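You operate a simulated robot arm through the tools that you are given. There is no shell and no other tool.

The job below is to be done with a simulated two-armed robot. You get a single attempt, and the scene is never put back.

Task
Pick up the tin marked "pegs" from the top of the packing bench with one hand, pass it to the other hand and put it on the comb side of the net bench. Set down upright: tin.

The check looks at the end state, three seconds after you hand in, the way a careful person would. Anything else that was tipped, shoved, dropped, spilled or broken makes it a failure.

Robot
Two 7-joint arms with two-finger parallel grippers on one trunk, on a base that moves. Base frame: it is fixed to the floor where the robot stands at the start and does not move with it; the origin is under the middle of the robot, x ahead of it, y to its left, z up. Readings come in m, rad, newtons and seconds.
The left shoulder is at the start at [0.07, 0.134, 1.101], the right one opposite. With the tool pointing down near the work surface each hand reaches from about 0.2 to 0.66 m from the robot's upright axis, wherever it stands, measured 20 degrees to its own side. Places, roughly: blue tin, green tin, yellow tin [2, -1.25, 0.75]; comb side of the net bench [-0.4, 1.5, 0.8]. Payload 1.57 kg a hand.
The tool frame of a hand sits at the grasp point between the pads (the TCP): z along the fingers, y along the line on which they close. The tips reach 0.03 m beyond it. The gripper opens to 0.08 m. The fingers are 0.017 m wide and 0.012 m thick; the gripper's body (0.04 by 0.082 m) begins 0.08 m behind the TCP.
Orientation is that of the tool frame in the base frame, as a unit quaternion [x, y, z, w]. With the fingers straight down and closing along the base's y, the tool's x points along the base's -x, its y along +y and its z along -z.

Tools
- The arms move only by the tool drive_tool. It takes "left_steps", "right_steps" or both (then of equal length, played together; a hand with none holds still); each is a list of rows, each a list of 7 numbers: the shift along the tool's x, y, z in m, then the turn, a rotation vector about the tool's x, y, z in rad, then the opening, from 0 (shut) to 1 (fully open). In form: [[tx, ty, tz, rx, ry, rz, claw], ...]. A call has 1 to 20 rows; each row is the pose to reach, as a shift and turn from the pose commanded when the call began, along the tool's axes at that moment. A row lasts 0.2 s, in which the tool goes at most 0.05 m and 0.15 rad; a call with a longer step from one row to the next is refused whole, and so is a gripper value outside its range. Where a pose cannot be reached the arm comes as near as it can. A force on the tool above 40 N (or 10 N above the force at the start of the call, whichever is more), or a blocked arm, ends the call early, and 0.2 s more pass. Each finger travels about 0.153 m/s and halts on what it meets, pressing with about 26 N; the grip force reading is that of the motor and also rises with nothing between the fingers. The clock runs only during rows and for 0.2 s after the last one: add rows that repeat a pose to give the fingers time. The reply holds the time, the measured pose of the TCP, the force on the tool along the base axes, the opening and the grip force, in the units named above and with some noise, with the torque about the TCP (base axes, N m) and any sound that the robot's microphone picked up.
- Cameras (640 x 400 px; columns grow to the right, rows downward): "scene" is now at [0.1374, -0.0116, 1.3302]; the picture's right is [-0.13, -0.99, 0.00], its down [-0.55, 0.07, -0.83] and it looks along [0.83, -0.10, -0.55] (base axes); focal length 274 px, centre (320, 200). "left" rides on the left gripper at [0.072, 0.007, -0.122] in its tool frame; the picture's right is [-0.09, 1.00, 0.00], its down [-0.84, -0.08, -0.54] and it looks along [-0.54, -0.05, 0.84] (tool axes); focal length 238 px, centre (320, 200). "right" rides on the right gripper at [0.072, -0.007, -0.122] in its tool frame; the picture's right is [0.09, 1.00, 0.00], its down [-0.84, 0.08, -0.54] and it looks along [-0.54, 0.05, 0.84] (tool axes); focal length 238 px, centre (320, 200). There is no depth. A picture from a camera that has moved, and an enlarged one, comes with that camera's place and axes in the base frame and with its lens.
- camera(camera): a new picture of that camera. No time passes.
- lift_body(by): slides the trunk up (or, below 0, down) by that many m; the arms and the scene camera ride with it, the base frame stays. It gives what a move gives, with no picture.
- base_move(legs): drives the robot by 1 to 6 legs, each [ahead, left, turn to the left] in m, m and rad, along the robot's own axes; the way and the turn of a leg run together, so that a leg with both is an arc; at most 1.5 m and 3.142 rad a leg. The arms and the cameras ride along, it lands a little off, and it stops where it bumps. It gives what a move gives.
- pan_tilt(pan, tilt): turns the head with the scene camera to pan (to the left, within 1.501 rad either way) and tilt (down, from -0.506 to 1.204), counted from straight ahead of the robot. It gives what a move gives.
- enlarge(camera, box): a new picture of the part [left, top, right, bottom] of that camera's present view, enlarged. No time passes.
- close_job(): hands the job in; it is judged then, once.

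Places have to be worked out from the pictures, the camera data and where the tool is seen. Open the grippers and draw the arms clear of the work before you hand the job in, unless the task says otherwise.

The tools are called after "Request:" as name(argument=value, ...) on one line, values as JSON. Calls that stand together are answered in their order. drive_tool: Moves the arms, as the interface text tells. Its arguments: {"type":"object","properties":{"left_steps":{"type":"array","items":{"type":"array","items":{"type":"number"}}},"right_steps":{"type":"array","items":{"type":"array","items":{"type":"number"}}}},"required":[]} The other tools are called the same way: lift_body (by) moves the trunk up or down; base_move (legs) drives the base; pan_tilt (pan, tilt) turns the head that bears the scene camera; camera (camera) takes a picture; enlarge (camera, box) takes an enlarged picture of a part of a camera's view; close_job () hands the job in.

At the start:

```text
time_s: 0.0
left_eef_pos: [0.5085, 0.1796, 1.0374]
left_orientation: [0.001, 1.0, 0.0, -0.001]
left_ft_force: [0.9, 0.0, 0.0]
left_wrist_torque: [0.0, 0.0, 0.02]
left_width: 0.0801
left_grasp_force: 0.1
right_eef_pos: [0.4497, -0.1851, 1.1213]
right_orientation: [0.0, 1.0, -0.001, 0.0]
right_ft_force: [-0.4, 0.2, -0.9]
right_wrist_torque: [0.01, -0.01, -0.01]
right_width: 0.0799
right_grasp_force: 0.1
trunk travel left (down, up): [-0.675, 0.265]
robot x, y, heading: [0.0012, 0.0018, -0.0]
head pan, tilt (commanded): [-0.126, 0.586]
```

scene: 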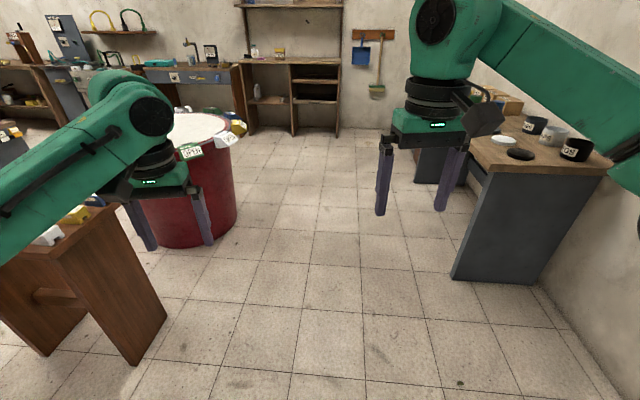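
right: 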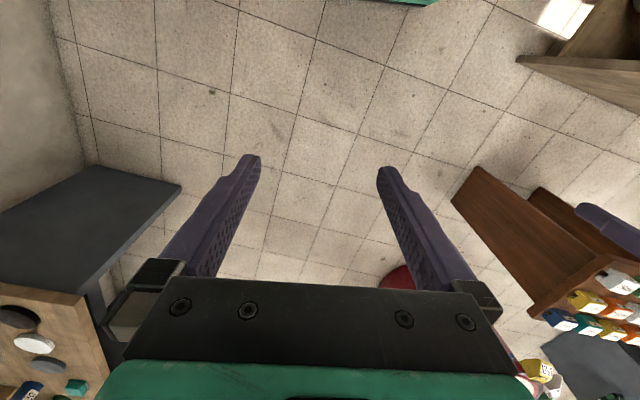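
left: 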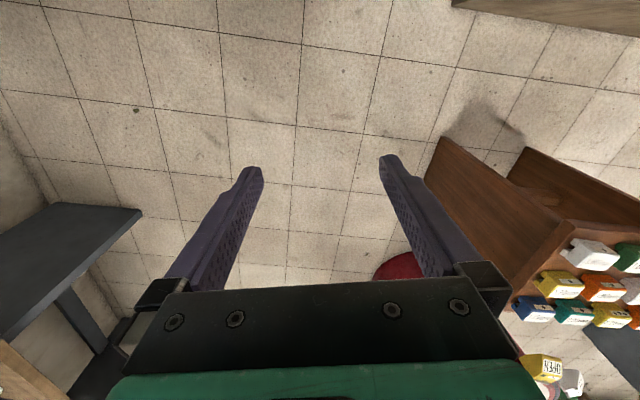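

The scene picture shows a bench on the right (around x=2, y=-1.25) with black tins; I'll look closer at that part and turn the head to find the other benches.

Request:
enlarge(camera="scene", box=[440, 60, 640, 200])

Request:
enlarge(camera="scene", box=[0, 0, 260, 170])

```text
2.86 times, centred on (540, 130) of scene
camera zoom: at [0.1374, -0.0116, 1.3302], right [-0.13, -0.99, 0.0], down [-0.55, 0.07, -0.83], along [0.83, -0.1, -0.55], focal length 782 px, centre (-309, 400)
```

zoom: 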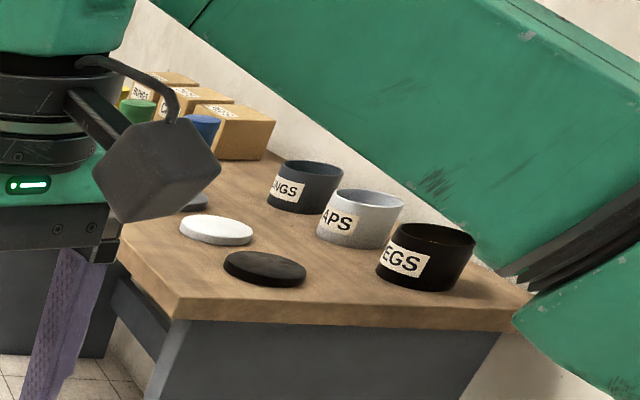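

```text
2.35 times, centred on (130, 85) of scene
camera zoom: at [0.1374, -0.0116, 1.3302], right [-0.13, -0.99, 0.0], down [-0.55, 0.07, -0.83], along [0.83, -0.1, -0.55], focal length 644 px, centre (767, 471)
```

zoom: 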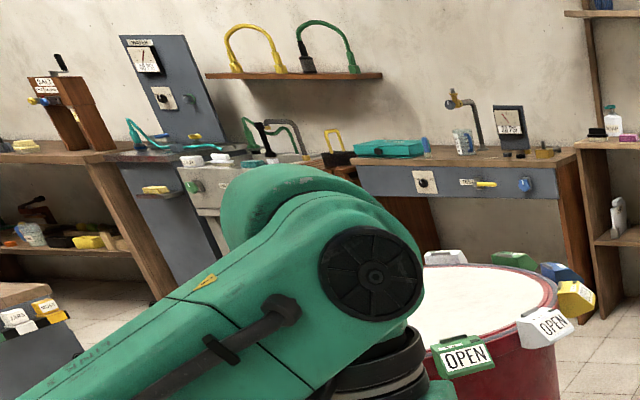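

The near bench on the right holds three labelled tubs with lids beside them, and farther back coloured tins with labelled boxes. I'll pan the head right and left to survey both the packing bench and the net bench.

Request:
pan_tilt(pan=-0.7, tilt=0.45)

Request:
camera(camera="scene")

Request:
pan_tilt(pan=1.45, tilt=0.5)

Request:
camera(camera="scene")

```text
time_s: 1.0
left_eef_pos: [0.5085, 0.1783, 1.0379]
left_orientation: [0.0, 1.0, -0.001, 0.001]
left_ft_force: [0.4, 0.1, 0.3]
left_wrist_torque: [0.03, -0.01, -0.02]
left_width: 0.0801
left_grasp_force: 0.1
right_eef_pos: [0.4494, -0.1847, 1.121]
right_orientation: [0.0, 1.0, 0.0, 0.0]
right_ft_force: [-0.4, -0.2, 0.0]
right_wrist_torque: [0.0, 0.01, -0.02]
right_width: 0.0801
right_grasp_force: 0.0
trunk travel left (down, up): [-0.675, 0.265]
robot x, y, heading: [-0.0006, -0.0012, 0.002]
head pan, tilt (commanded): [-0.7, 0.45]
```

```text
taken
camera scene: at [0.1196, -0.0596, 1.3424], right [-0.64, -0.77, 0.0], down [-0.33, 0.28, -0.9], along [0.69, -0.58, -0.44], focal length 274 px, centre (320, 200)
```

scene: 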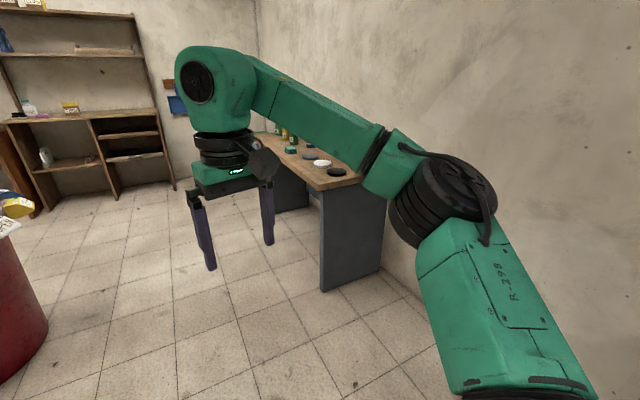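

```text
time_s: 3.0
left_eef_pos: [0.5086, 0.1804, 1.0371]
left_orientation: [0.0, 1.0, 0.001, -0.001]
left_ft_force: [0.3, -0.3, 0.2]
left_wrist_torque: [0.01, -0.01, -0.01]
left_width: 0.0802
left_grasp_force: 0.0
right_eef_pos: [0.4498, -0.1848, 1.1208]
right_orientation: [-0.001, 1.0, 0.0, 0.0]
right_ft_force: [0.0, -0.7, -0.1]
right_wrist_torque: [0.04, -0.01, 0.02]
right_width: 0.08
right_grasp_force: 0.0
trunk travel left (down, up): [-0.675, 0.265]
robot x, y, heading: [0.0038, 0.0021, 0.005]
head pan, tilt (commanded): [1.45, 0.499]
```

```text
taken
camera scene: at [0.0603, 0.0898, 1.338], right [0.99, -0.12, 0.0], down [-0.06, -0.48, -0.88], along [0.11, 0.87, -0.48], focal length 274 px, centre (320, 200)
```

scene: 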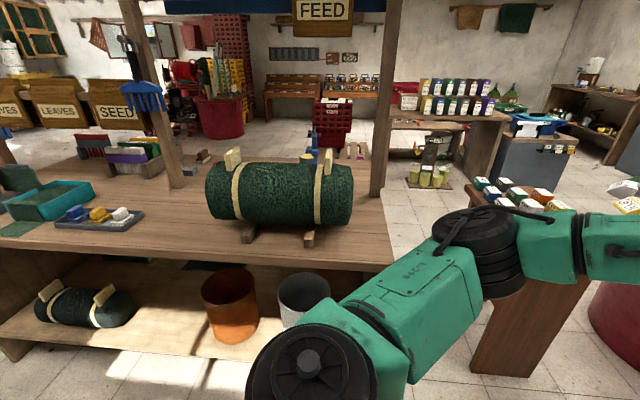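

The net bench with the green net roll lies to the left of the robot; a blue comb hangs on its left post. I'll enlarge to tell things apart.

Request:
enlarge(camera="scene", box=[0, 60, 200, 260])

Request:
enlarge(camera="scene", box=[180, 90, 420, 260])

```text
2.00 times, centred on (100, 160) of scene
camera zoom: at [0.0603, 0.0898, 1.338], right [0.99, -0.12, 0.0], down [-0.06, -0.48, -0.88], along [0.11, 0.87, -0.48], focal length 547 px, centre (760, 280)
```

zoom: 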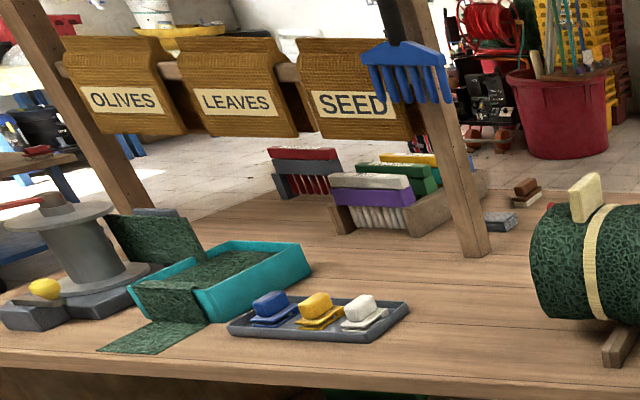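

```text
2.35 times, centred on (300, 175) of scene
camera zoom: at [0.0603, 0.0898, 1.338], right [0.99, -0.12, 0.0], down [-0.06, -0.48, -0.88], along [0.11, 0.87, -0.48], focal length 644 px, centre (367, 259)
```

zoom: 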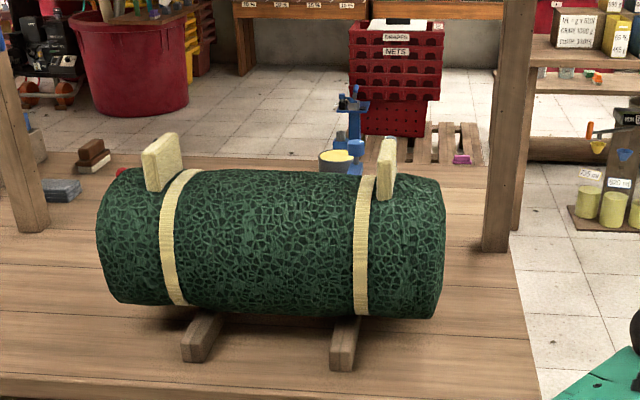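

The net bench is to the robot's left, with a rack of combs near (-0.65, 1.5) and a roll of net near (0.1, 1.2). First I'll go to the packing bench: turn right to face -y and slide sideways to about x=1.5, staying well off the bench front edge (y≈-0.93).

Request:
base_move(legs=[[0, 0, -1.571], [0, 1.45, 0]])

Request:
pan_tilt(pan=0.0, tilt=0.45)

Request:
camera(camera="scene")

```text
time_s: 14.2
left_eef_pos: [1.6393, -0.5361, 1.0379]
left_orientation: [0.717, 0.698, 0.0, 0.0]
left_ft_force: [-0.3, -0.1, 0.3]
left_wrist_torque: [0.01, 0.02, 0.01]
left_width: 0.0801
left_grasp_force: 0.0
right_eef_pos: [1.2773, -0.4651, 1.1207]
right_orientation: [0.717, 0.697, 0.0, 0.0]
right_ft_force: [-0.1, -0.8, -0.2]
right_wrist_torque: [0.02, 0.04, 0.01]
right_width: 0.0802
right_grasp_force: 0.1
trunk travel left (down, up): [-0.675, 0.265]
robot x, y, heading: [1.4764, -0.024, -1.6]
head pan, tilt (commanded): [1.45, 0.499]
```

```text
time_s: 15.7
left_eef_pos: [1.6389, -0.5357, 1.0378]
left_orientation: [0.717, 0.697, 0.0, 0.001]
left_ft_force: [-0.4, 0.6, 0.5]
left_wrist_torque: [0.03, 0.04, -0.06]
left_width: 0.0799
left_grasp_force: 0.2
right_eef_pos: [1.2771, -0.4659, 1.1206]
right_orientation: [0.717, 0.697, -0.001, 0.0]
right_ft_force: [-0.7, 1.2, 0.1]
right_wrist_torque: [-0.01, 0.01, 0.01]
right_width: 0.0798
right_grasp_force: 0.1
trunk travel left (down, up): [-0.675, 0.265]
robot x, y, heading: [1.4694, -0.0229, -1.598]
head pan, tilt (commanded): [0.0, 0.45]
```

```text
taken
camera scene: at [1.4703, -0.1646, 1.3424], right [-1.0, 0.03, 0.0], down [0.01, 0.44, -0.9], along [-0.03, -0.9, -0.44], focal length 274 px, centre (320, 200)
```

scene: 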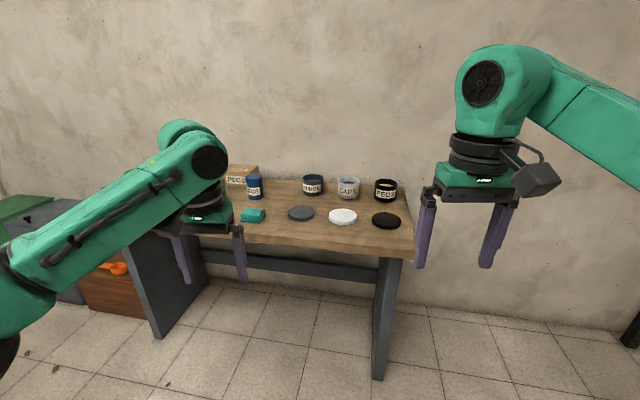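

The bench is in view, but the left arm hides the coloured tins. I'll enlarge what is visible, then slide further to the left.

Request:
enlarge(camera="scene", box=[210, 140, 430, 260])

Request:
base_move(legs=[[0, 0.55, 0.03]])

Request:
camera(camera="scene")

Request:
enlarge(camera="scene", box=[230, 130, 430, 260])

```text
2.91 times, centred on (320, 200) of scene
camera zoom: at [1.4703, -0.1646, 1.3424], right [-1.0, 0.03, 0.0], down [0.01, 0.44, -0.9], along [-0.03, -0.9, -0.44], focal length 796 px, centre (320, 200)
```

zoom: 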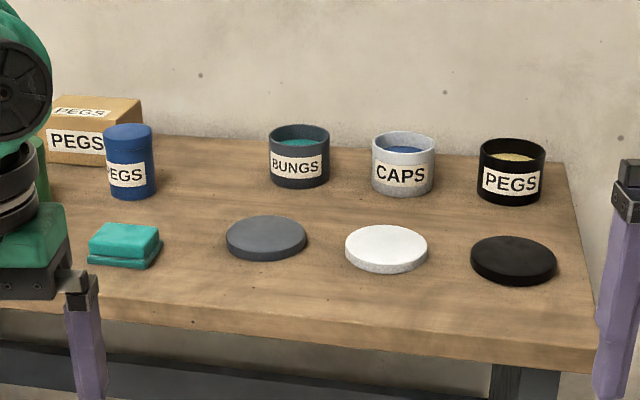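

```text
time_s: 18.9
left_eef_pos: [2.2069, -0.5399, 1.0384]
left_orientation: [0.708, 0.706, 0.002, 0.0]
left_ft_force: [0.0, -0.5, -0.3]
left_wrist_torque: [0.02, 0.01, 0.01]
left_width: 0.0796
left_grasp_force: 0.2
right_eef_pos: [1.8444, -0.4802, 1.1213]
right_orientation: [0.708, 0.706, 0.0, 0.0]
right_ft_force: [0.0, 0.1, 0.0]
right_wrist_torque: [0.01, -0.04, 0.04]
right_width: 0.0798
right_grasp_force: 0.1
trunk travel left (down, up): [-0.675, 0.265]
robot x, y, heading: [2.031, -0.0333, -1.57]
head pan, tilt (commanded): [0.0, 0.45]
```

```text
taken
camera scene: at [2.0278, -0.1732, 1.3424], right [-1.0, 0.0, 0.0], down [0.0, 0.44, -0.9], along [0.0, -0.9, -0.44], focal length 274 px, centre (320, 200)
```

scene: 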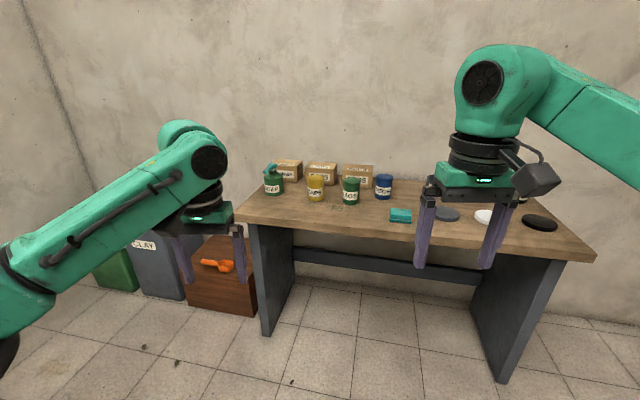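

```text
3.08 times, centred on (330, 195) of scene
camera zoom: at [2.0278, -0.1732, 1.3424], right [-1.0, 0.0, 0.0], down [0.0, 0.44, -0.9], along [0.0, -0.9, -0.44], focal length 842 px, centre (289, 215)
```

zoom: 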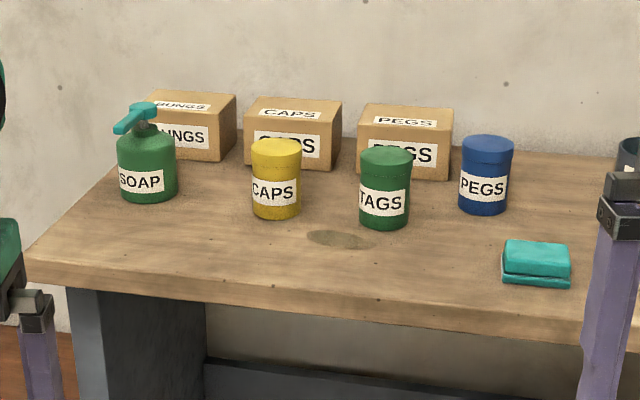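

The blue tin on the bench is marked "PEGS" (the black open tub is another container, and the green tin reads "TAGS"). I place the blue tin at about (1.74, -1.31) with the bench top near z≈0.81. I'll zoom in for its width and shape.

Request:
enlarge(camera="scene", box=[360, 160, 420, 220])

Request:
enlarge(camera="scene", box=[320, 150, 380, 210])

```text
6.67 times, centred on (390, 190) of scene
camera zoom: at [2.0278, -0.1732, 1.3424], right [-1.0, 0.0, 0.0], down [0.0, 0.44, -0.9], along [0.0, -0.9, -0.44], focal length 1824 px, centre (-147, 267)
```

zoom: 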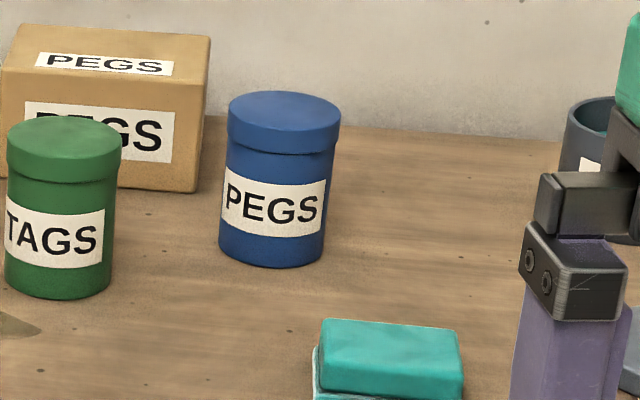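

```text
6.67 times, centred on (350, 180) of scene
camera zoom: at [2.0278, -0.1732, 1.3424], right [-1.0, 0.0, 0.0], down [0.0, 0.44, -0.9], along [0.0, -0.9, -0.44], focal length 1824 px, centre (120, 333)
```

zoom: 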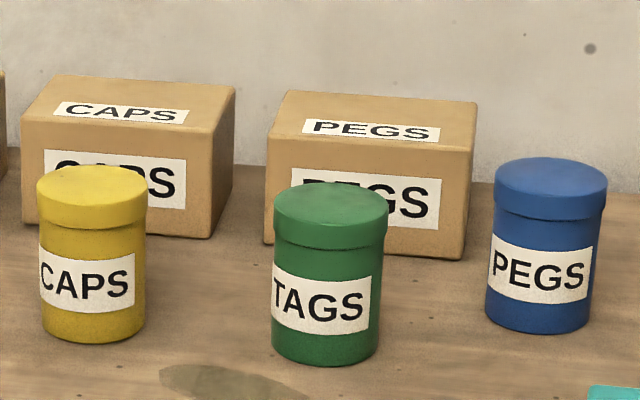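

The lid is a little wider (≈0.074 m) than the body (≈0.070 m), and the tin is about 0.105 m tall. My plan: the right hand takes the tin by the body with nearly horizontal fingers, approaching from the free right-front side, and the left hand takes it over from above. I first test, here in free space, that the right hand can roll and then pitch to that orientation.

Request:
drive_tool(right_steps=[[0, 0, 0, 0, 0, 0.15, 1], [0, 0, 0, 0, 0, 0.3, 1], [0, 0, 0, 0, 0, 0.45, 1], [0, 0, 0, 0, 0, 0.6, 1], [0, 0, 0, 0, 0, 0.75, 1], [0, 0, 0, 0, 0, 0.9, 1], [0, 0, 0, 0, 0, 1.05, 1], [0, 0, 0, 0, 0, 1.2, 1], [0, 0, 0, 0, 0, 1.35, 1], [0, 0, 0, 0, 0, 1.5, 1], [0, 0, 0, 0, 0, 1.65, 1], [0, 0, 0, 0, 0, 1.8, 1], [0, 0, 0, 0, 0, 1.95, 1], [0, 0, 0, 0, 0, 2.094, 1], [0, 0, 0, 0, 0, 2.094, 1]])

```text
time_s: 22.1
left_eef_pos: [2.2082, -0.5394, 1.0374]
left_orientation: [0.707, 0.707, 0.0, 0.001]
left_ft_force: [-0.3, -0.4, -0.2]
left_wrist_torque: [-0.03, 0.03, -0.04]
left_width: 0.0801
left_grasp_force: 0.0
right_eef_pos: [1.8439, -0.4804, 1.1208]
right_orientation: [0.966, -0.26, 0.0, 0.0]
right_ft_force: [0.3, -0.2, -1.4]
right_wrist_torque: [0.01, 0.01, -0.01]
right_width: 0.08
right_grasp_force: 0.0
trunk travel left (down, up): [-0.675, 0.265]
robot x, y, heading: [2.0276, -0.0289, -1.57]
head pan, tilt (commanded): [0.0, 0.45]
```

The roll reached exactly: the tool x now points along world (0.87, -0.5, 0). Next I pitch the fingers up to about 9° below horizontal.

Request:
drive_tool(right_steps=[[0, 0, 0, 0, 0.142, 0, 1], [0, 0, 0, 0, 0.284, 0, 1], [0, 0, 0, 0, 0.426, 0, 1], [0, 0, 0, 0, 0.568, 0, 1], [0, 0, 0, 0, 0.71, 0, 1], [0, 0, 0, 0, 0.852, 0, 1], [0, 0, 0, 0, 0.994, 0, 1], [0, 0, 0, 0, 1.136, 0, 1], [0, 0, 0, 0, 1.278, 0, 1], [0, 0, 0, 0, 1.42, 0, 1], [0, 0, 0, 0, 1.42, 0, 1]])

Request:
camera(camera="scene")

Request:
camera(camera="right")

```text
time_s: 24.5
left_eef_pos: [2.208, -0.5393, 1.0373]
left_orientation: [0.707, 0.707, 0.001, 0.0]
left_ft_force: [-0.1, -0.4, -0.1]
left_wrist_torque: [0.01, -0.03, 0.01]
left_width: 0.0799
left_grasp_force: 0.0
right_eef_pos: [1.8448, -0.4802, 1.1197]
right_orientation: [0.733, -0.197, 0.629, 0.168]
right_ft_force: [-0.2, -0.4, -0.3]
right_wrist_torque: [-0.04, 0.01, 0.03]
right_width: 0.0798
right_grasp_force: 0.0
trunk travel left (down, up): [-0.675, 0.265]
robot x, y, heading: [2.0276, -0.0308, -1.574]
head pan, tilt (commanded): [0.0, 0.45]
```

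```text
taken
camera scene: at [2.0283, -0.1733, 1.3424], right [-1.0, 0.0, 0.0], down [0.0, 0.44, -0.9], along [0.0, -0.9, -0.44], focal length 274 px, centre (320, 200)
```

scene: 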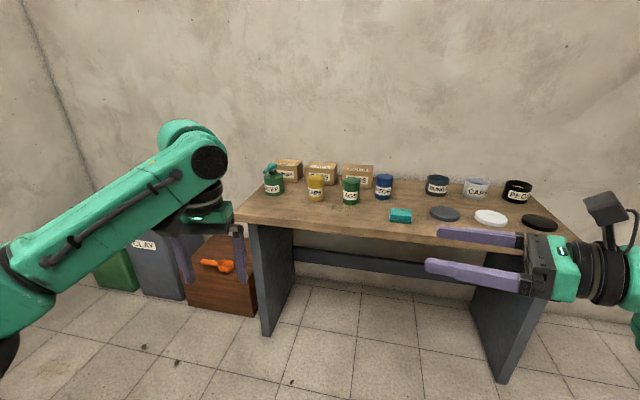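

```text
taken
camera right: at [1.7534, -0.419, 1.2093], right [-0.49, -0.87, 0.09], down [-0.61, 0.27, -0.75], along [0.62, -0.42, -0.66], focal length 238 px, centre (320, 200)
```

right: 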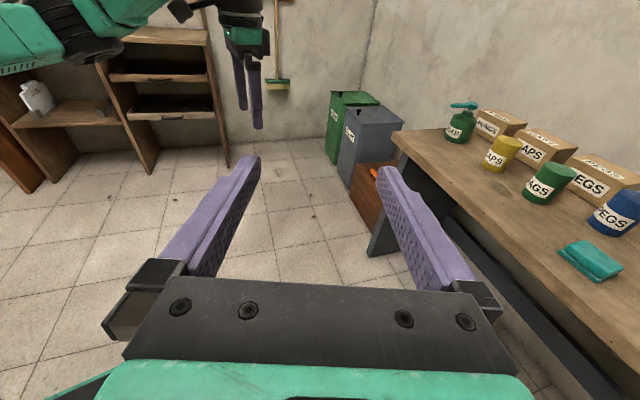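

The right hand points along (0.86, -0.49, -0.15) as wanted. I'll zoom on the blue tin with the now clear scene view, then drive nearer so that the tin sits in front of the robot.

Request:
enlarge(camera="scene", box=[340, 150, 460, 230])

Request:
base_move(legs=[[0.3, -0.39, 0]])

Request:
camera(camera="scene")

Request:
camera(camera="right")

```text
5.00 times, centred on (400, 190) of scene
camera zoom: at [2.0283, -0.1733, 1.3424], right [-1.0, 0.0, 0.0], down [0.0, 0.44, -0.9], along [0.0, -0.9, -0.44], focal length 1368 px, centre (-80, 250)
```

zoom: 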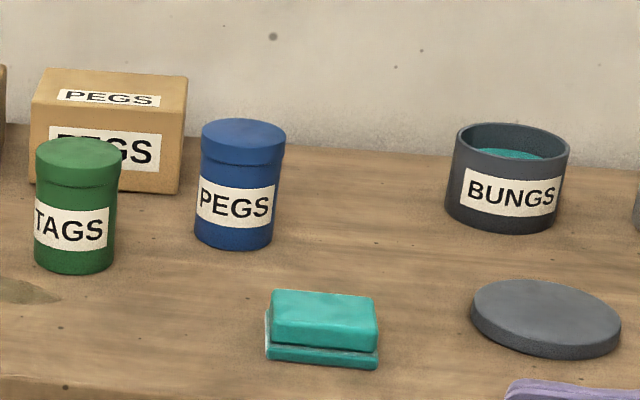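

```text
time_s: 27.4
left_eef_pos: [1.8123, -0.8384, 1.0372]
left_orientation: [0.706, 0.708, 0.0, 0.0]
left_ft_force: [0.2, 0.7, 0.2]
left_wrist_torque: [-0.03, -0.02, -0.02]
left_width: 0.0799
left_grasp_force: 0.1
right_eef_pos: [1.449, -0.7799, 1.1205]
right_orientation: [0.733, -0.195, 0.63, 0.168]
right_ft_force: [0.5, 0.2, -0.5]
right_wrist_torque: [0.03, 0.02, 0.0]
right_width: 0.0799
right_grasp_force: 0.1
trunk travel left (down, up): [-0.675, 0.265]
robot x, y, heading: [1.6336, -0.3302, -1.569]
head pan, tilt (commanded): [0.0, 0.45]
```

```text
taken
camera scene: at [1.633, -0.4721, 1.3425], right [-1.0, 0.0, 0.0], down [0.0, 0.44, -0.9], along [0.0, -0.9, -0.44], focal length 274 px, centre (320, 200)
```

scene: 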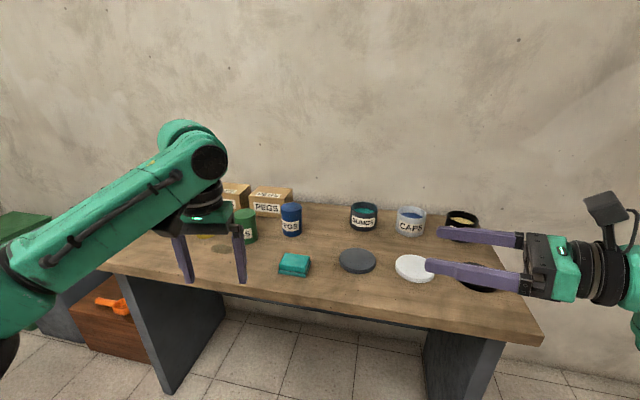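

```text
taken
camera right: at [1.3588, -0.7185, 1.2098], right [-0.49, -0.87, 0.09], down [-0.61, 0.26, -0.75], along [0.62, -0.42, -0.66], focal length 238 px, centre (320, 200)
```

right: 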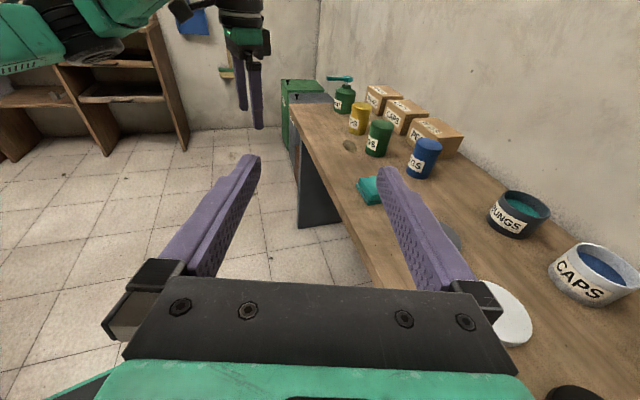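

Now I zoom on the blue tin from this nearer standpoint with both cameras to triangulate it.

Request:
enlarge(camera="scene", box=[250, 190, 330, 250])

Request:
enlarge(camera="right", box=[370, 100, 490, 220])

```text
6.67 times, centred on (290, 220) of scene
camera zoom: at [1.633, -0.4721, 1.3425], right [-1.0, 0.0, 0.0], down [0.0, 0.44, -0.9], along [0.0, -0.9, -0.44], focal length 1824 px, centre (520, 67)
```

zoom: 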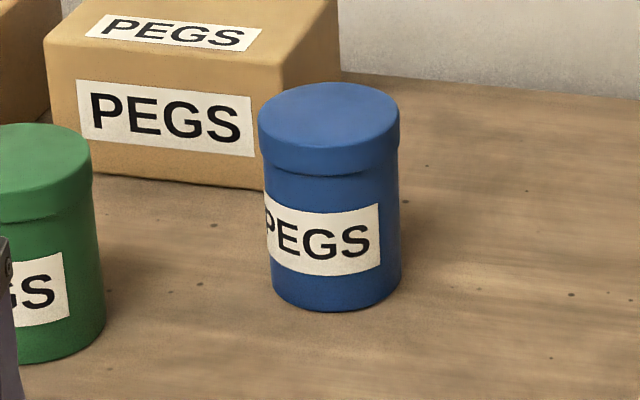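

```text
3.33 times, centred on (430, 160) of right
camera zoom: at [1.3588, -0.7185, 1.2098], right [-0.49, -0.87, 0.09], down [-0.61, 0.26, -0.75], along [0.62, -0.42, -0.66], focal length 794 px, centre (-47, 333)
```

zoom: 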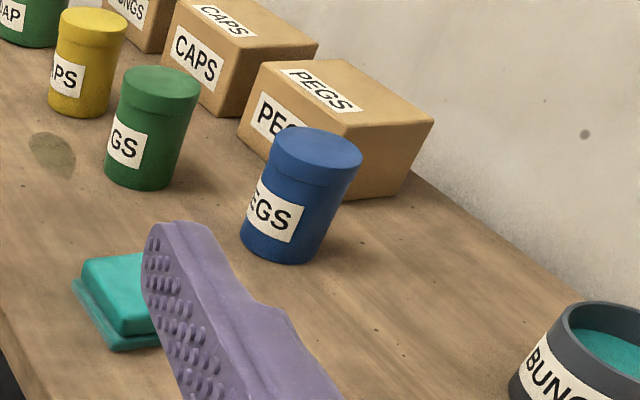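

Both views agree: lid top centre ≈ (1.733, -1.322, 0.903), base ≈ z 0.803, lid ⌀0.074, body ⌀0.0705. Before driving closer I tilt the head down to see the gap between the robot's base and the bench.

Request:
pan_tilt(pan=0.0, tilt=1.15)

Request:
camera(camera="scene")

```text
time_s: 28.5
left_eef_pos: [1.8126, -0.8387, 1.0371]
left_orientation: [0.707, 0.707, 0.0, 0.0]
left_ft_force: [-0.6, 0.1, -0.1]
left_wrist_torque: [0.0, 0.01, 0.0]
left_width: 0.08
left_grasp_force: 0.0
right_eef_pos: [1.4494, -0.7805, 1.1203]
right_orientation: [0.733, -0.196, 0.63, 0.168]
right_ft_force: [0.3, 0.7, 0.4]
right_wrist_torque: [-0.02, 0.02, -0.01]
right_width: 0.0801
right_grasp_force: 0.0
trunk travel left (down, up): [-0.675, 0.265]
robot x, y, heading: [1.6326, -0.33, -1.57]
head pan, tilt (commanded): [0.0, 1.15]
```

```text
taken
camera scene: at [1.6327, -0.44, 1.2872], right [-1.0, 0.0, 0.0], down [0.0, 0.91, -0.41], along [0.0, -0.41, -0.91], focal length 274 px, centre (320, 200)
```

scene: 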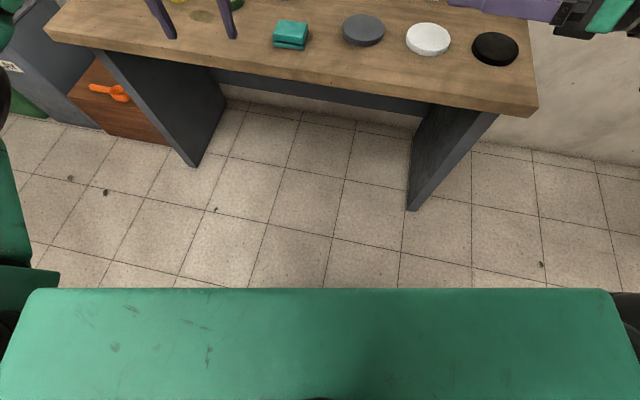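

The bench front edge runs slightly askew (about y≈-0.98 in front of the robot) and there is room to drive in about 0.32 m. I check where the right elbow is before moving.

Request:
pan_tilt(pan=-0.9, tilt=0.6)

Request:
camera(camera="scene")

```text
time_s: 29.7
left_eef_pos: [1.8132, -0.8382, 1.0376]
left_orientation: [0.706, 0.708, 0.0, 0.0]
left_ft_force: [-0.1, -0.4, 0.2]
left_wrist_torque: [-0.04, 0.0, -0.01]
left_width: 0.08
left_grasp_force: 0.2
right_eef_pos: [1.4492, -0.7797, 1.1197]
right_orientation: [0.732, -0.196, 0.63, 0.168]
right_ft_force: [-0.2, -0.5, 0.0]
right_wrist_torque: [-0.03, 0.01, 0.03]
right_width: 0.08
right_grasp_force: 0.0
trunk travel left (down, up): [-0.675, 0.265]
robot x, y, heading: [1.6347, -0.3262, -1.57]
head pan, tilt (commanded): [-0.901, 0.6]
```

```text
taken
camera scene: at [1.5634, -0.4355, 1.3288], right [-0.62, 0.78, 0.0], down [0.44, 0.35, -0.82], along [-0.65, -0.51, -0.57], focal length 274 px, centre (320, 200)
```

scene: 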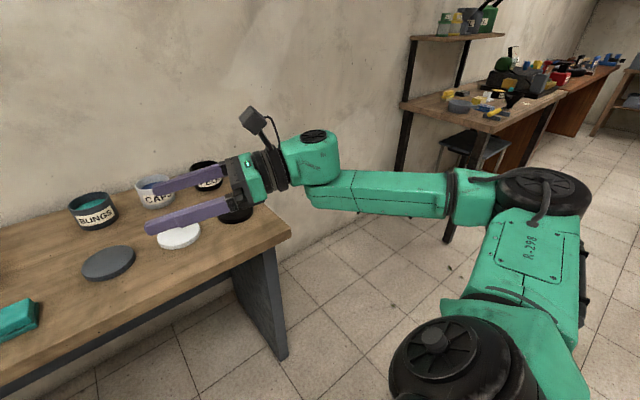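

The right forearm lies level at about z 1.1, well above the bench. I raise the left hand a bit for clearance, then drive 0.32 m ahead.

Request:
drive_tool(left_steps=[[0, 0, -0.04, 0, 0, 0, 1], [0, 0, -0.08, 0, 0, 0, 1], [0, 0, -0.12, 0, 0, 0, 1]])

Request:
base_move(legs=[[0.32, 0, 0]])

Request:
pan_tilt(pan=0.0, tilt=0.7)

Request:
camera(camera="scene")

Request:
camera(camera="right")

```text
time_s: 30.5
left_eef_pos: [1.8118, -0.8382, 1.1567]
left_orientation: [0.707, 0.707, -0.001, 0.002]
left_ft_force: [0.1, 0.1, -0.6]
left_wrist_torque: [0.0, 0.0, 0.0]
left_width: 0.0799
left_grasp_force: 0.0
right_eef_pos: [1.4485, -0.7793, 1.1204]
right_orientation: [0.733, -0.195, 0.629, 0.168]
right_ft_force: [-0.1, 0.3, 0.2]
right_wrist_torque: [-0.01, 0.0, 0.04]
right_width: 0.08
right_grasp_force: 0.0
trunk travel left (down, up): [-0.675, 0.265]
robot x, y, heading: [1.634, -0.3275, -1.567]
head pan, tilt (commanded): [-0.901, 0.6]
```

```text
time_s: 32.6
left_eef_pos: [1.814, -1.1595, 1.1574]
left_orientation: [0.706, 0.708, 0.0, 0.0]
left_ft_force: [0.0, 0.4, -0.6]
left_wrist_torque: [0.01, 0.0, 0.02]
left_width: 0.0799
left_grasp_force: 0.0
right_eef_pos: [1.452, -1.1003, 1.1207]
right_orientation: [0.732, -0.195, 0.63, 0.168]
right_ft_force: [-0.6, -0.1, -0.5]
right_wrist_torque: [-0.01, 0.02, 0.0]
right_width: 0.08
right_grasp_force: 0.0
trunk travel left (down, up): [-0.675, 0.265]
robot x, y, heading: [1.634, -0.648, -1.57]
head pan, tilt (commanded): [-0.901, 0.6]
```

```text
time_s: 33.9
left_eef_pos: [1.8144, -1.1605, 1.1564]
left_orientation: [0.706, 0.709, 0.0, 0.0]
left_ft_force: [-0.6, 1.0, 0.0]
left_wrist_torque: [0.0, 0.04, 0.0]
left_width: 0.08
left_grasp_force: 0.1
right_eef_pos: [1.4527, -1.1015, 1.1191]
right_orientation: [0.733, -0.196, 0.63, 0.168]
right_ft_force: [0.1, 0.2, 0.5]
right_wrist_torque: [0.0, 0.03, -0.01]
right_width: 0.0801
right_grasp_force: 0.1
trunk travel left (down, up): [-0.675, 0.265]
robot x, y, heading: [1.6363, -0.6478, -1.569]
head pan, tilt (commanded): [0.0, 0.7]
```

```text
taken
camera scene: at [1.6336, -0.7863, 1.3203], right [-1.0, 0.0, 0.0], down [0.0, 0.64, -0.76], along [0.0, -0.76, -0.64], focal length 274 px, centre (320, 200)
```

scene: 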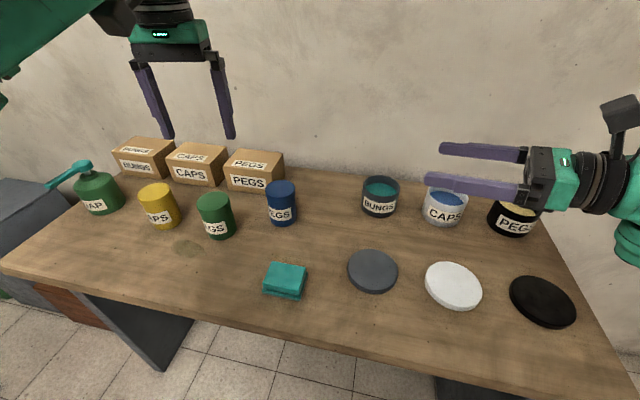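

```text
taken
camera right: at [1.3601, -1.0402, 1.2096], right [-0.48, -0.87, 0.09], down [-0.61, 0.26, -0.75], along [0.63, -0.42, -0.66], focal length 238 px, centre (320, 200)
```

right: 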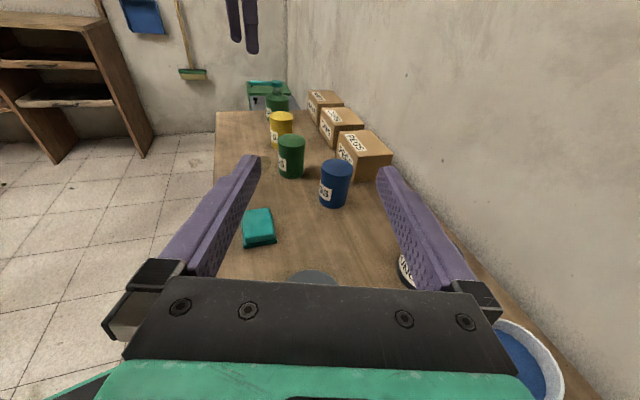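

Good view of the bench. I zoom on the blue tin with both cameras for a finer fix.

Request:
enlarge(camera="scene", box=[240, 165, 320, 240])

Request:
enlarge(camera="right", box=[290, 145, 380, 220])

```text
5.33 times, centred on (280, 202) of scene
camera zoom: at [1.6336, -0.7863, 1.3203], right [-1.0, 0.0, 0.0], down [0.0, 0.64, -0.76], along [0.0, -0.76, -0.64], focal length 1459 px, centre (533, 187)
```

zoom: 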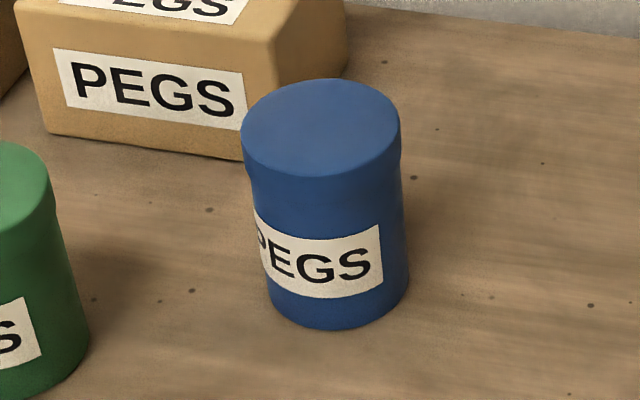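

```text
5.33 times, centred on (335, 182) of right
camera zoom: at [1.3601, -1.0402, 1.2096], right [-0.48, -0.87, 0.09], down [-0.61, 0.26, -0.75], along [0.63, -0.42, -0.66], focal length 1271 px, centre (240, 293)
```

zoom: 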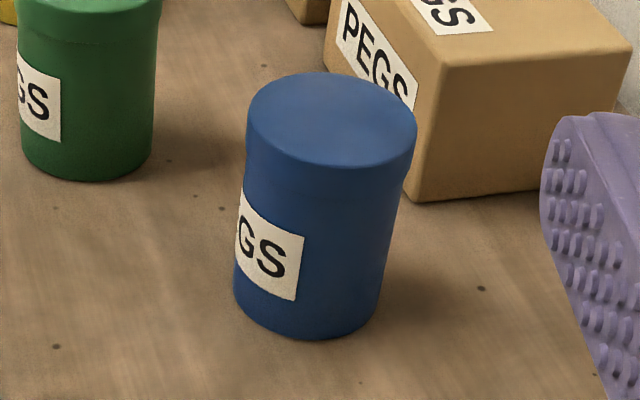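

Refined fix: lid centre (1.732, -1.323), z top ≈ 0.905, repeated twice within 1–2 mm. I bring the right hand to a pre-grasp point about 0.17 m short of the tin on the approach line, tilting the fingers to about 15° below horizontal on the way.

Request:
drive_tool(right_steps=[[0.0054, 0.0106, 0.0356, 0, -0.022, 0, 1], [0.0108, 0.0212, 0.0712, 0, -0.044, 0, 1], [0.0162, 0.0319, 0.1068, 0, -0.066, 0, 1], [0.0216, 0.0425, 0.1424, 0, -0.088, 0, 1], [0.027, 0.0531, 0.178, 0, -0.11, 0, 1], [-0.0081, 0.0531, 0.1833, 0, -0.11, 0, 1], [-0.0432, 0.0531, 0.1887, 0, -0.11, 0, 1], [-0.0783, 0.0531, 0.194, 0, -0.11, 0, 1], [-0.1134, 0.0531, 0.1993, 0, -0.11, 0, 1], [-0.1134, 0.0531, 0.1993, 0, -0.11, 0, 1]])

Request:
camera(camera="right")

Request:
camera(camera="scene")

```text
time_s: 36.0
left_eef_pos: [1.8153, -1.1595, 1.1579]
left_orientation: [0.706, 0.708, 0.0, 0.0]
left_ft_force: [-1.0, -1.1, -0.9]
left_wrist_torque: [0.02, -0.01, -0.01]
left_width: 0.0801
left_grasp_force: 0.0
right_eef_pos: [1.582, -1.2354, 0.978]
right_orientation: [0.766, -0.204, 0.589, 0.156]
right_ft_force: [0.2, -0.7, 0.7]
right_wrist_torque: [0.0, 0.01, 0.0]
right_width: 0.0798
right_grasp_force: 0.1
trunk travel left (down, up): [-0.675, 0.265]
robot x, y, heading: [1.6376, -0.6517, -1.567]
head pan, tilt (commanded): [0.0, 0.7]
```

```text
taken
camera right: at [1.4978, -1.179, 1.0795], right [-0.47, -0.88, 0.09], down [-0.68, 0.3, -0.67], along [0.56, -0.38, -0.74], focal length 238 px, centre (320, 200)
```

right: 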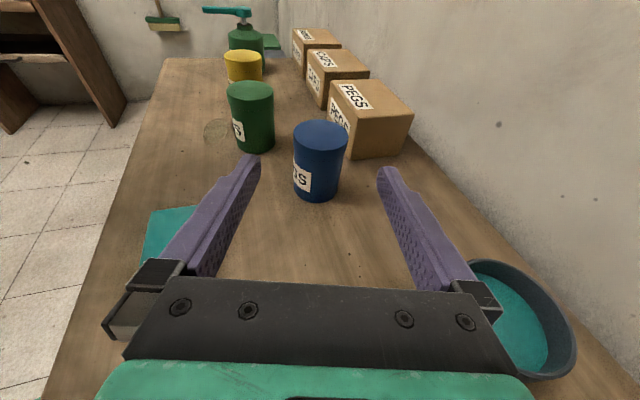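

```text
taken
camera scene: at [1.6341, -0.7862, 1.3203], right [-1.0, 0.0, 0.0], down [0.0, 0.64, -0.76], along [0.0, -0.76, -0.64], focal length 274 px, centre (320, 200)
```

scene: 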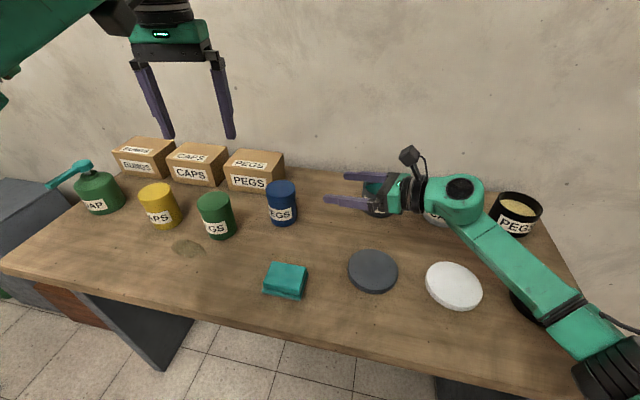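

The hand is near the pre-grasp point with open space around; the Bungs tub is about 0.07 m clear of the hand. I zoom with the right camera to check lateral alignment with the tin.

Request:
enlarge(camera="right", box=[230, 100, 410, 220])

```text
3.33 times, centred on (320, 160) of right
camera zoom: at [1.4978, -1.179, 1.0795], right [-0.47, -0.88, 0.09], down [-0.68, 0.3, -0.67], along [0.56, -0.38, -0.74], focal length 794 px, centre (320, 333)
```

zoom: 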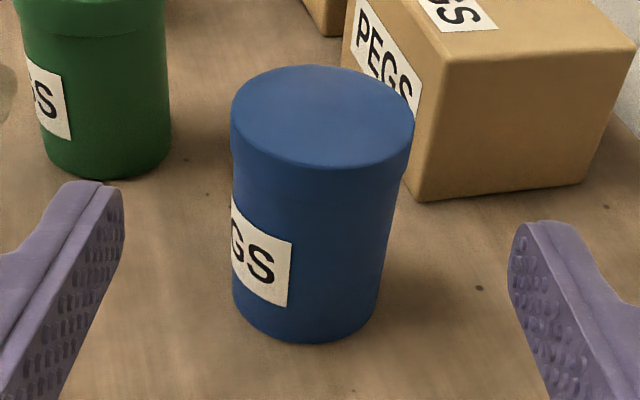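

By the right camera the tin is 2–3 mm to the tool's +y side; the scene estimate says ~1 mm. I shift +2 mm, go down to the approach line and advance to about 4 cm short of the tin, then look again.

Request:
drive_tool(right_steps=[[-0.0342, 0.001, 0.0091, 0, 0, 0, 1], [-0.0683, 0.002, 0.0182, 0, 0, 0, 1], [-0.0683, 0.002, 0.0532, 0, 0, 0, 1], [-0.0683, 0.002, 0.0882, 0, 0, 0, 1], [-0.0683, 0.002, 0.0882, 0, 0, 0, 1]])

Request:
enlarge(camera="right", box=[220, 90, 420, 230])

Request:
camera(camera="scene")

```text
time_s: 37.2
left_eef_pos: [1.8138, -1.1595, 1.1572]
left_orientation: [0.706, 0.708, 0.0, 0.0]
left_ft_force: [0.1, 0.1, -0.6]
left_wrist_torque: [0.0, 0.0, 0.02]
left_width: 0.0802
left_grasp_force: 0.2
right_eef_pos: [1.6393, -1.272, 0.8901]
right_orientation: [0.766, -0.205, 0.588, 0.157]
right_ft_force: [-0.5, 0.1, 0.1]
right_wrist_torque: [-0.02, -0.01, -0.04]
right_width: 0.0801
right_grasp_force: 0.0
trunk travel left (down, up): [-0.675, 0.265]
robot x, y, heading: [1.6344, -0.6498, -1.57]
head pan, tilt (commanded): [0.0, 0.7]
```

```text
2.86 times, centred on (320, 160) of right
camera zoom: at [1.5566, -1.2161, 0.9907], right [-0.47, -0.88, 0.09], down [-0.68, 0.3, -0.67], along [0.56, -0.38, -0.74], focal length 681 px, centre (320, 314)
```

zoom: 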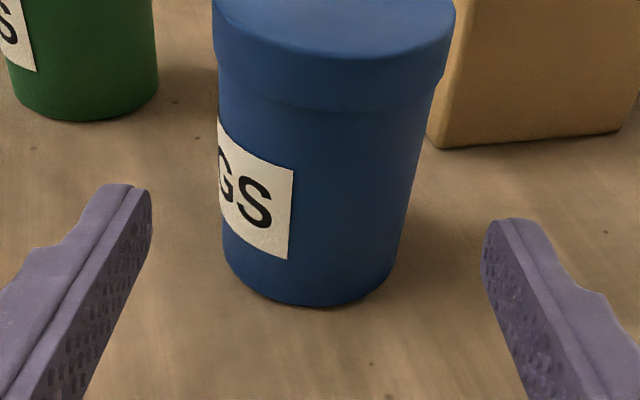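

```text
taken
camera scene: at [1.6328, -0.7856, 1.3203], right [-1.0, 0.0, 0.0], down [0.0, 0.64, -0.77], along [0.0, -0.77, -0.64], focal length 274 px, centre (320, 200)
```

scene: 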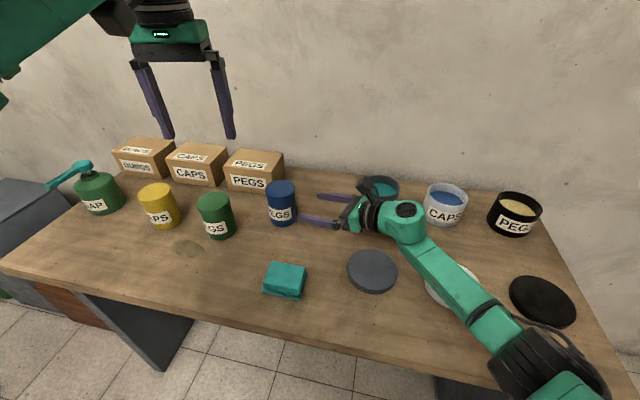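

The hand is roughly centred. The elbow comes near the bench's front right corner, so I look at it before going further.

Request:
pan_tilt(pan=-0.7, tilt=0.9)

Request:
camera(camera="scene")

```text
time_s: 38.3
left_eef_pos: [1.8134, -1.1593, 1.1566]
left_orientation: [0.705, 0.709, 0.0, 0.0]
left_ft_force: [-0.1, -0.1, -0.3]
left_wrist_torque: [-0.04, 0.01, 0.0]
left_width: 0.0797
left_grasp_force: 0.0
right_eef_pos: [1.6397, -1.2722, 0.889]
right_orientation: [0.767, -0.204, 0.589, 0.156]
right_ft_force: [0.7, -0.3, -0.5]
right_wrist_torque: [0.0, -0.05, 0.01]
right_width: 0.0799
right_grasp_force: 0.1
trunk travel left (down, up): [-0.675, 0.265]
robot x, y, heading: [1.6315, -0.65, -1.567]
head pan, tilt (commanded): [-0.7, 0.901]
```

```text
taken
camera scene: at [1.585, -0.7592, 1.3041], right [-0.77, 0.64, 0.0], down [0.5, 0.6, -0.62], along [-0.4, -0.48, -0.78], focal length 274 px, centre (320, 200)
```

scene: 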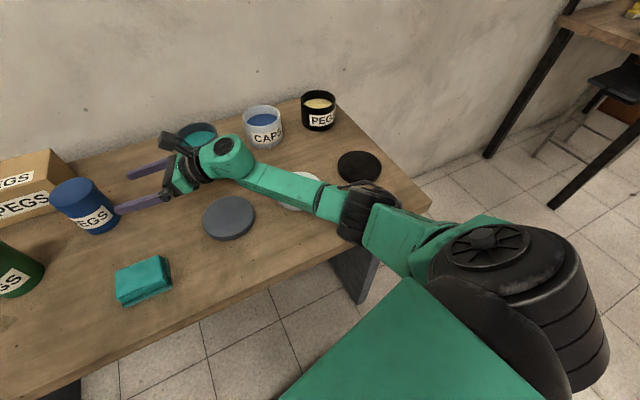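

The elbow joint stays above the bench by about 0.1 m. The right camera puts the tin centred between the fingers within ~1 mm (lid and base both), so I advance 6 cm so that the tips pass alongside, then check.

Request:
drive_tool(right_steps=[[0, 0, 0.02, 0, 0, 0, 1], [0, 0, 0.04, 0, 0, 0, 1], [0, 0, 0.06, 0, 0, 0, 1], [0, 0, 0.06, 0, 0, 0, 1]])

Request:
enlarge(camera="right", box=[200, 60, 440, 220])

Request:
pan_tilt(pan=0.1, tilt=0.75)

Request:
enlarge(camera="scene", box=[240, 120, 400, 240])

```text
time_s: 39.3
left_eef_pos: [1.8146, -1.1598, 1.1565]
left_orientation: [0.706, 0.708, 0.0, 0.0]
left_ft_force: [-0.5, -0.8, 0.6]
left_wrist_torque: [-0.01, 0.0, 0.01]
left_width: 0.0798
left_grasp_force: 0.0
right_eef_pos: [1.6886, -1.2991, 0.8742]
right_orientation: [0.766, -0.204, 0.589, 0.157]
right_ft_force: [-0.7, 0.2, 0.4]
right_wrist_torque: [-0.01, 0.04, 0.01]
right_width: 0.0799
right_grasp_force: 0.1
trunk travel left (down, up): [-0.675, 0.265]
robot x, y, heading: [1.6318, -0.6531, -1.569]
head pan, tilt (commanded): [-0.7, 0.901]
```

```text
2.50 times, centred on (320, 140) of right
camera zoom: at [1.6068, -1.2437, 0.9751], right [-0.47, -0.88, 0.09], down [-0.68, 0.3, -0.67], along [0.56, -0.38, -0.74], focal length 596 px, centre (320, 350)
```

zoom: 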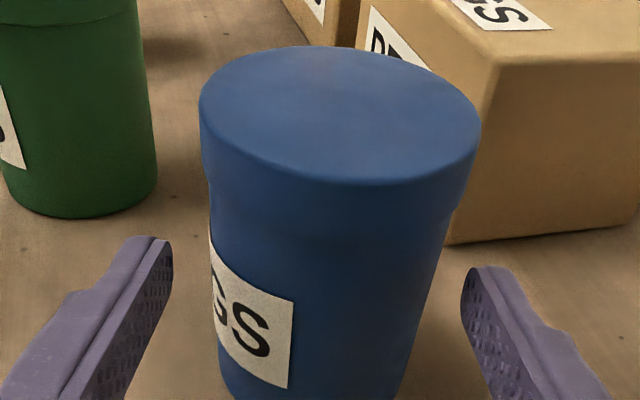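

```text
time_s: 40.5
left_eef_pos: [1.8141, -1.16, 1.1576]
left_orientation: [0.706, 0.708, 0.0, 0.001]
left_ft_force: [0.5, -1.1, -0.1]
left_wrist_torque: [0.01, -0.02, -0.01]
left_width: 0.08
left_grasp_force: 0.1
right_eef_pos: [1.6891, -1.2991, 0.8742]
right_orientation: [0.767, -0.204, 0.588, 0.157]
right_ft_force: [-0.3, 0.0, -0.8]
right_wrist_torque: [0.03, -0.02, 0.0]
right_width: 0.0799
right_grasp_force: 0.1
trunk travel left (down, up): [-0.675, 0.265]
robot x, y, heading: [1.6315, -0.648, -1.57]
head pan, tilt (commanded): [0.099, 0.75]
```

```text
3.33 times, centred on (320, 180) of scene
camera zoom: at [1.6419, -0.7837, 1.316], right [-0.99, -0.1, 0.0], down [-0.07, 0.68, -0.73], along [0.07, -0.73, -0.68], focal length 912 px, centre (320, 267)
```

zoom: 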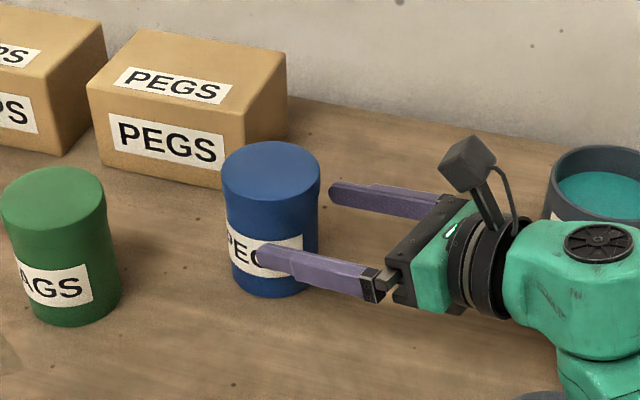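

The tin sits between the open fingers with ~1 mm lateral error. I advance the last 4.3 cm so that the tin axis is just beyond the TCP, keeping the gripper open.

Request:
drive_tool(right_steps=[[0, 0.0003, 0.015, 0, 0, 0, 1], [0, 0.0005, 0.03, 0, 0, 0, 1], [0, 0.0005, 0.043, 0, 0, 0, 1], [0, 0.0005, 0.043, 0, 0, 0, 1]])

Request:
camera(camera="right")

Request:
enlarge(camera="scene", box=[240, 120, 400, 240])

```text
time_s: 41.5
left_eef_pos: [1.8151, -1.1604, 1.1576]
left_orientation: [0.706, 0.708, 0.0, 0.0]
left_ft_force: [0.2, 0.4, -0.3]
left_wrist_torque: [0.01, -0.02, 0.01]
left_width: 0.0801
left_grasp_force: 0.0
right_eef_pos: [1.7282, -1.3113, 0.8698]
right_orientation: [0.764, -0.195, 0.597, 0.15]
right_ft_force: [-0.7, -0.5, -0.6]
right_wrist_torque: [0.05, 0.02, -0.08]
right_width: 0.0799
right_grasp_force: 0.0
right hand out of reach, approached as far as the arm can: row 3
trunk travel left (down, up): [-0.675, 0.265]
robot x, y, heading: [1.6345, -0.6482, -1.569]
head pan, tilt (commanded): [0.099, 0.75]
```

```text
taken
camera right: at [1.6428, -1.2562, 0.9701], right [-0.46, -0.89, 0.09], down [-0.68, 0.28, -0.68], along [0.58, -0.37, -0.73], focal length 238 px, centre (320, 200)
```

right: 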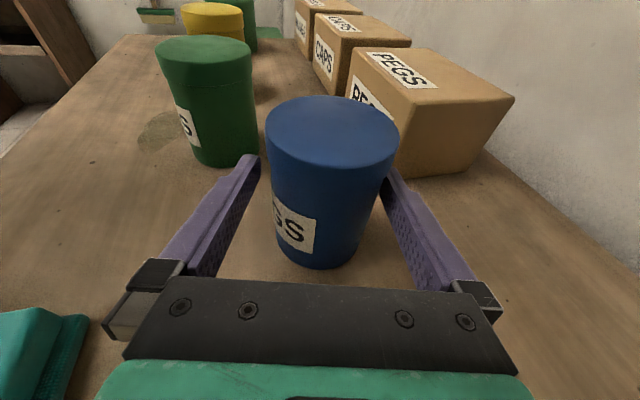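

```text
3.33 times, centred on (320, 180) of scene
camera zoom: at [1.6419, -0.7838, 1.316], right [-0.99, -0.1, 0.0], down [-0.07, 0.68, -0.73], along [0.08, -0.73, -0.68], focal length 912 px, centre (320, 267)
```

zoom: 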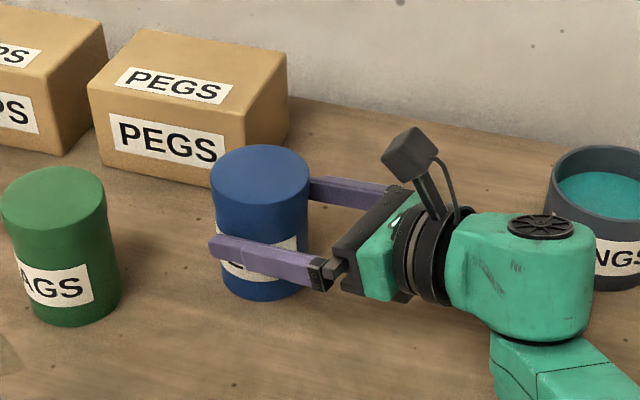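

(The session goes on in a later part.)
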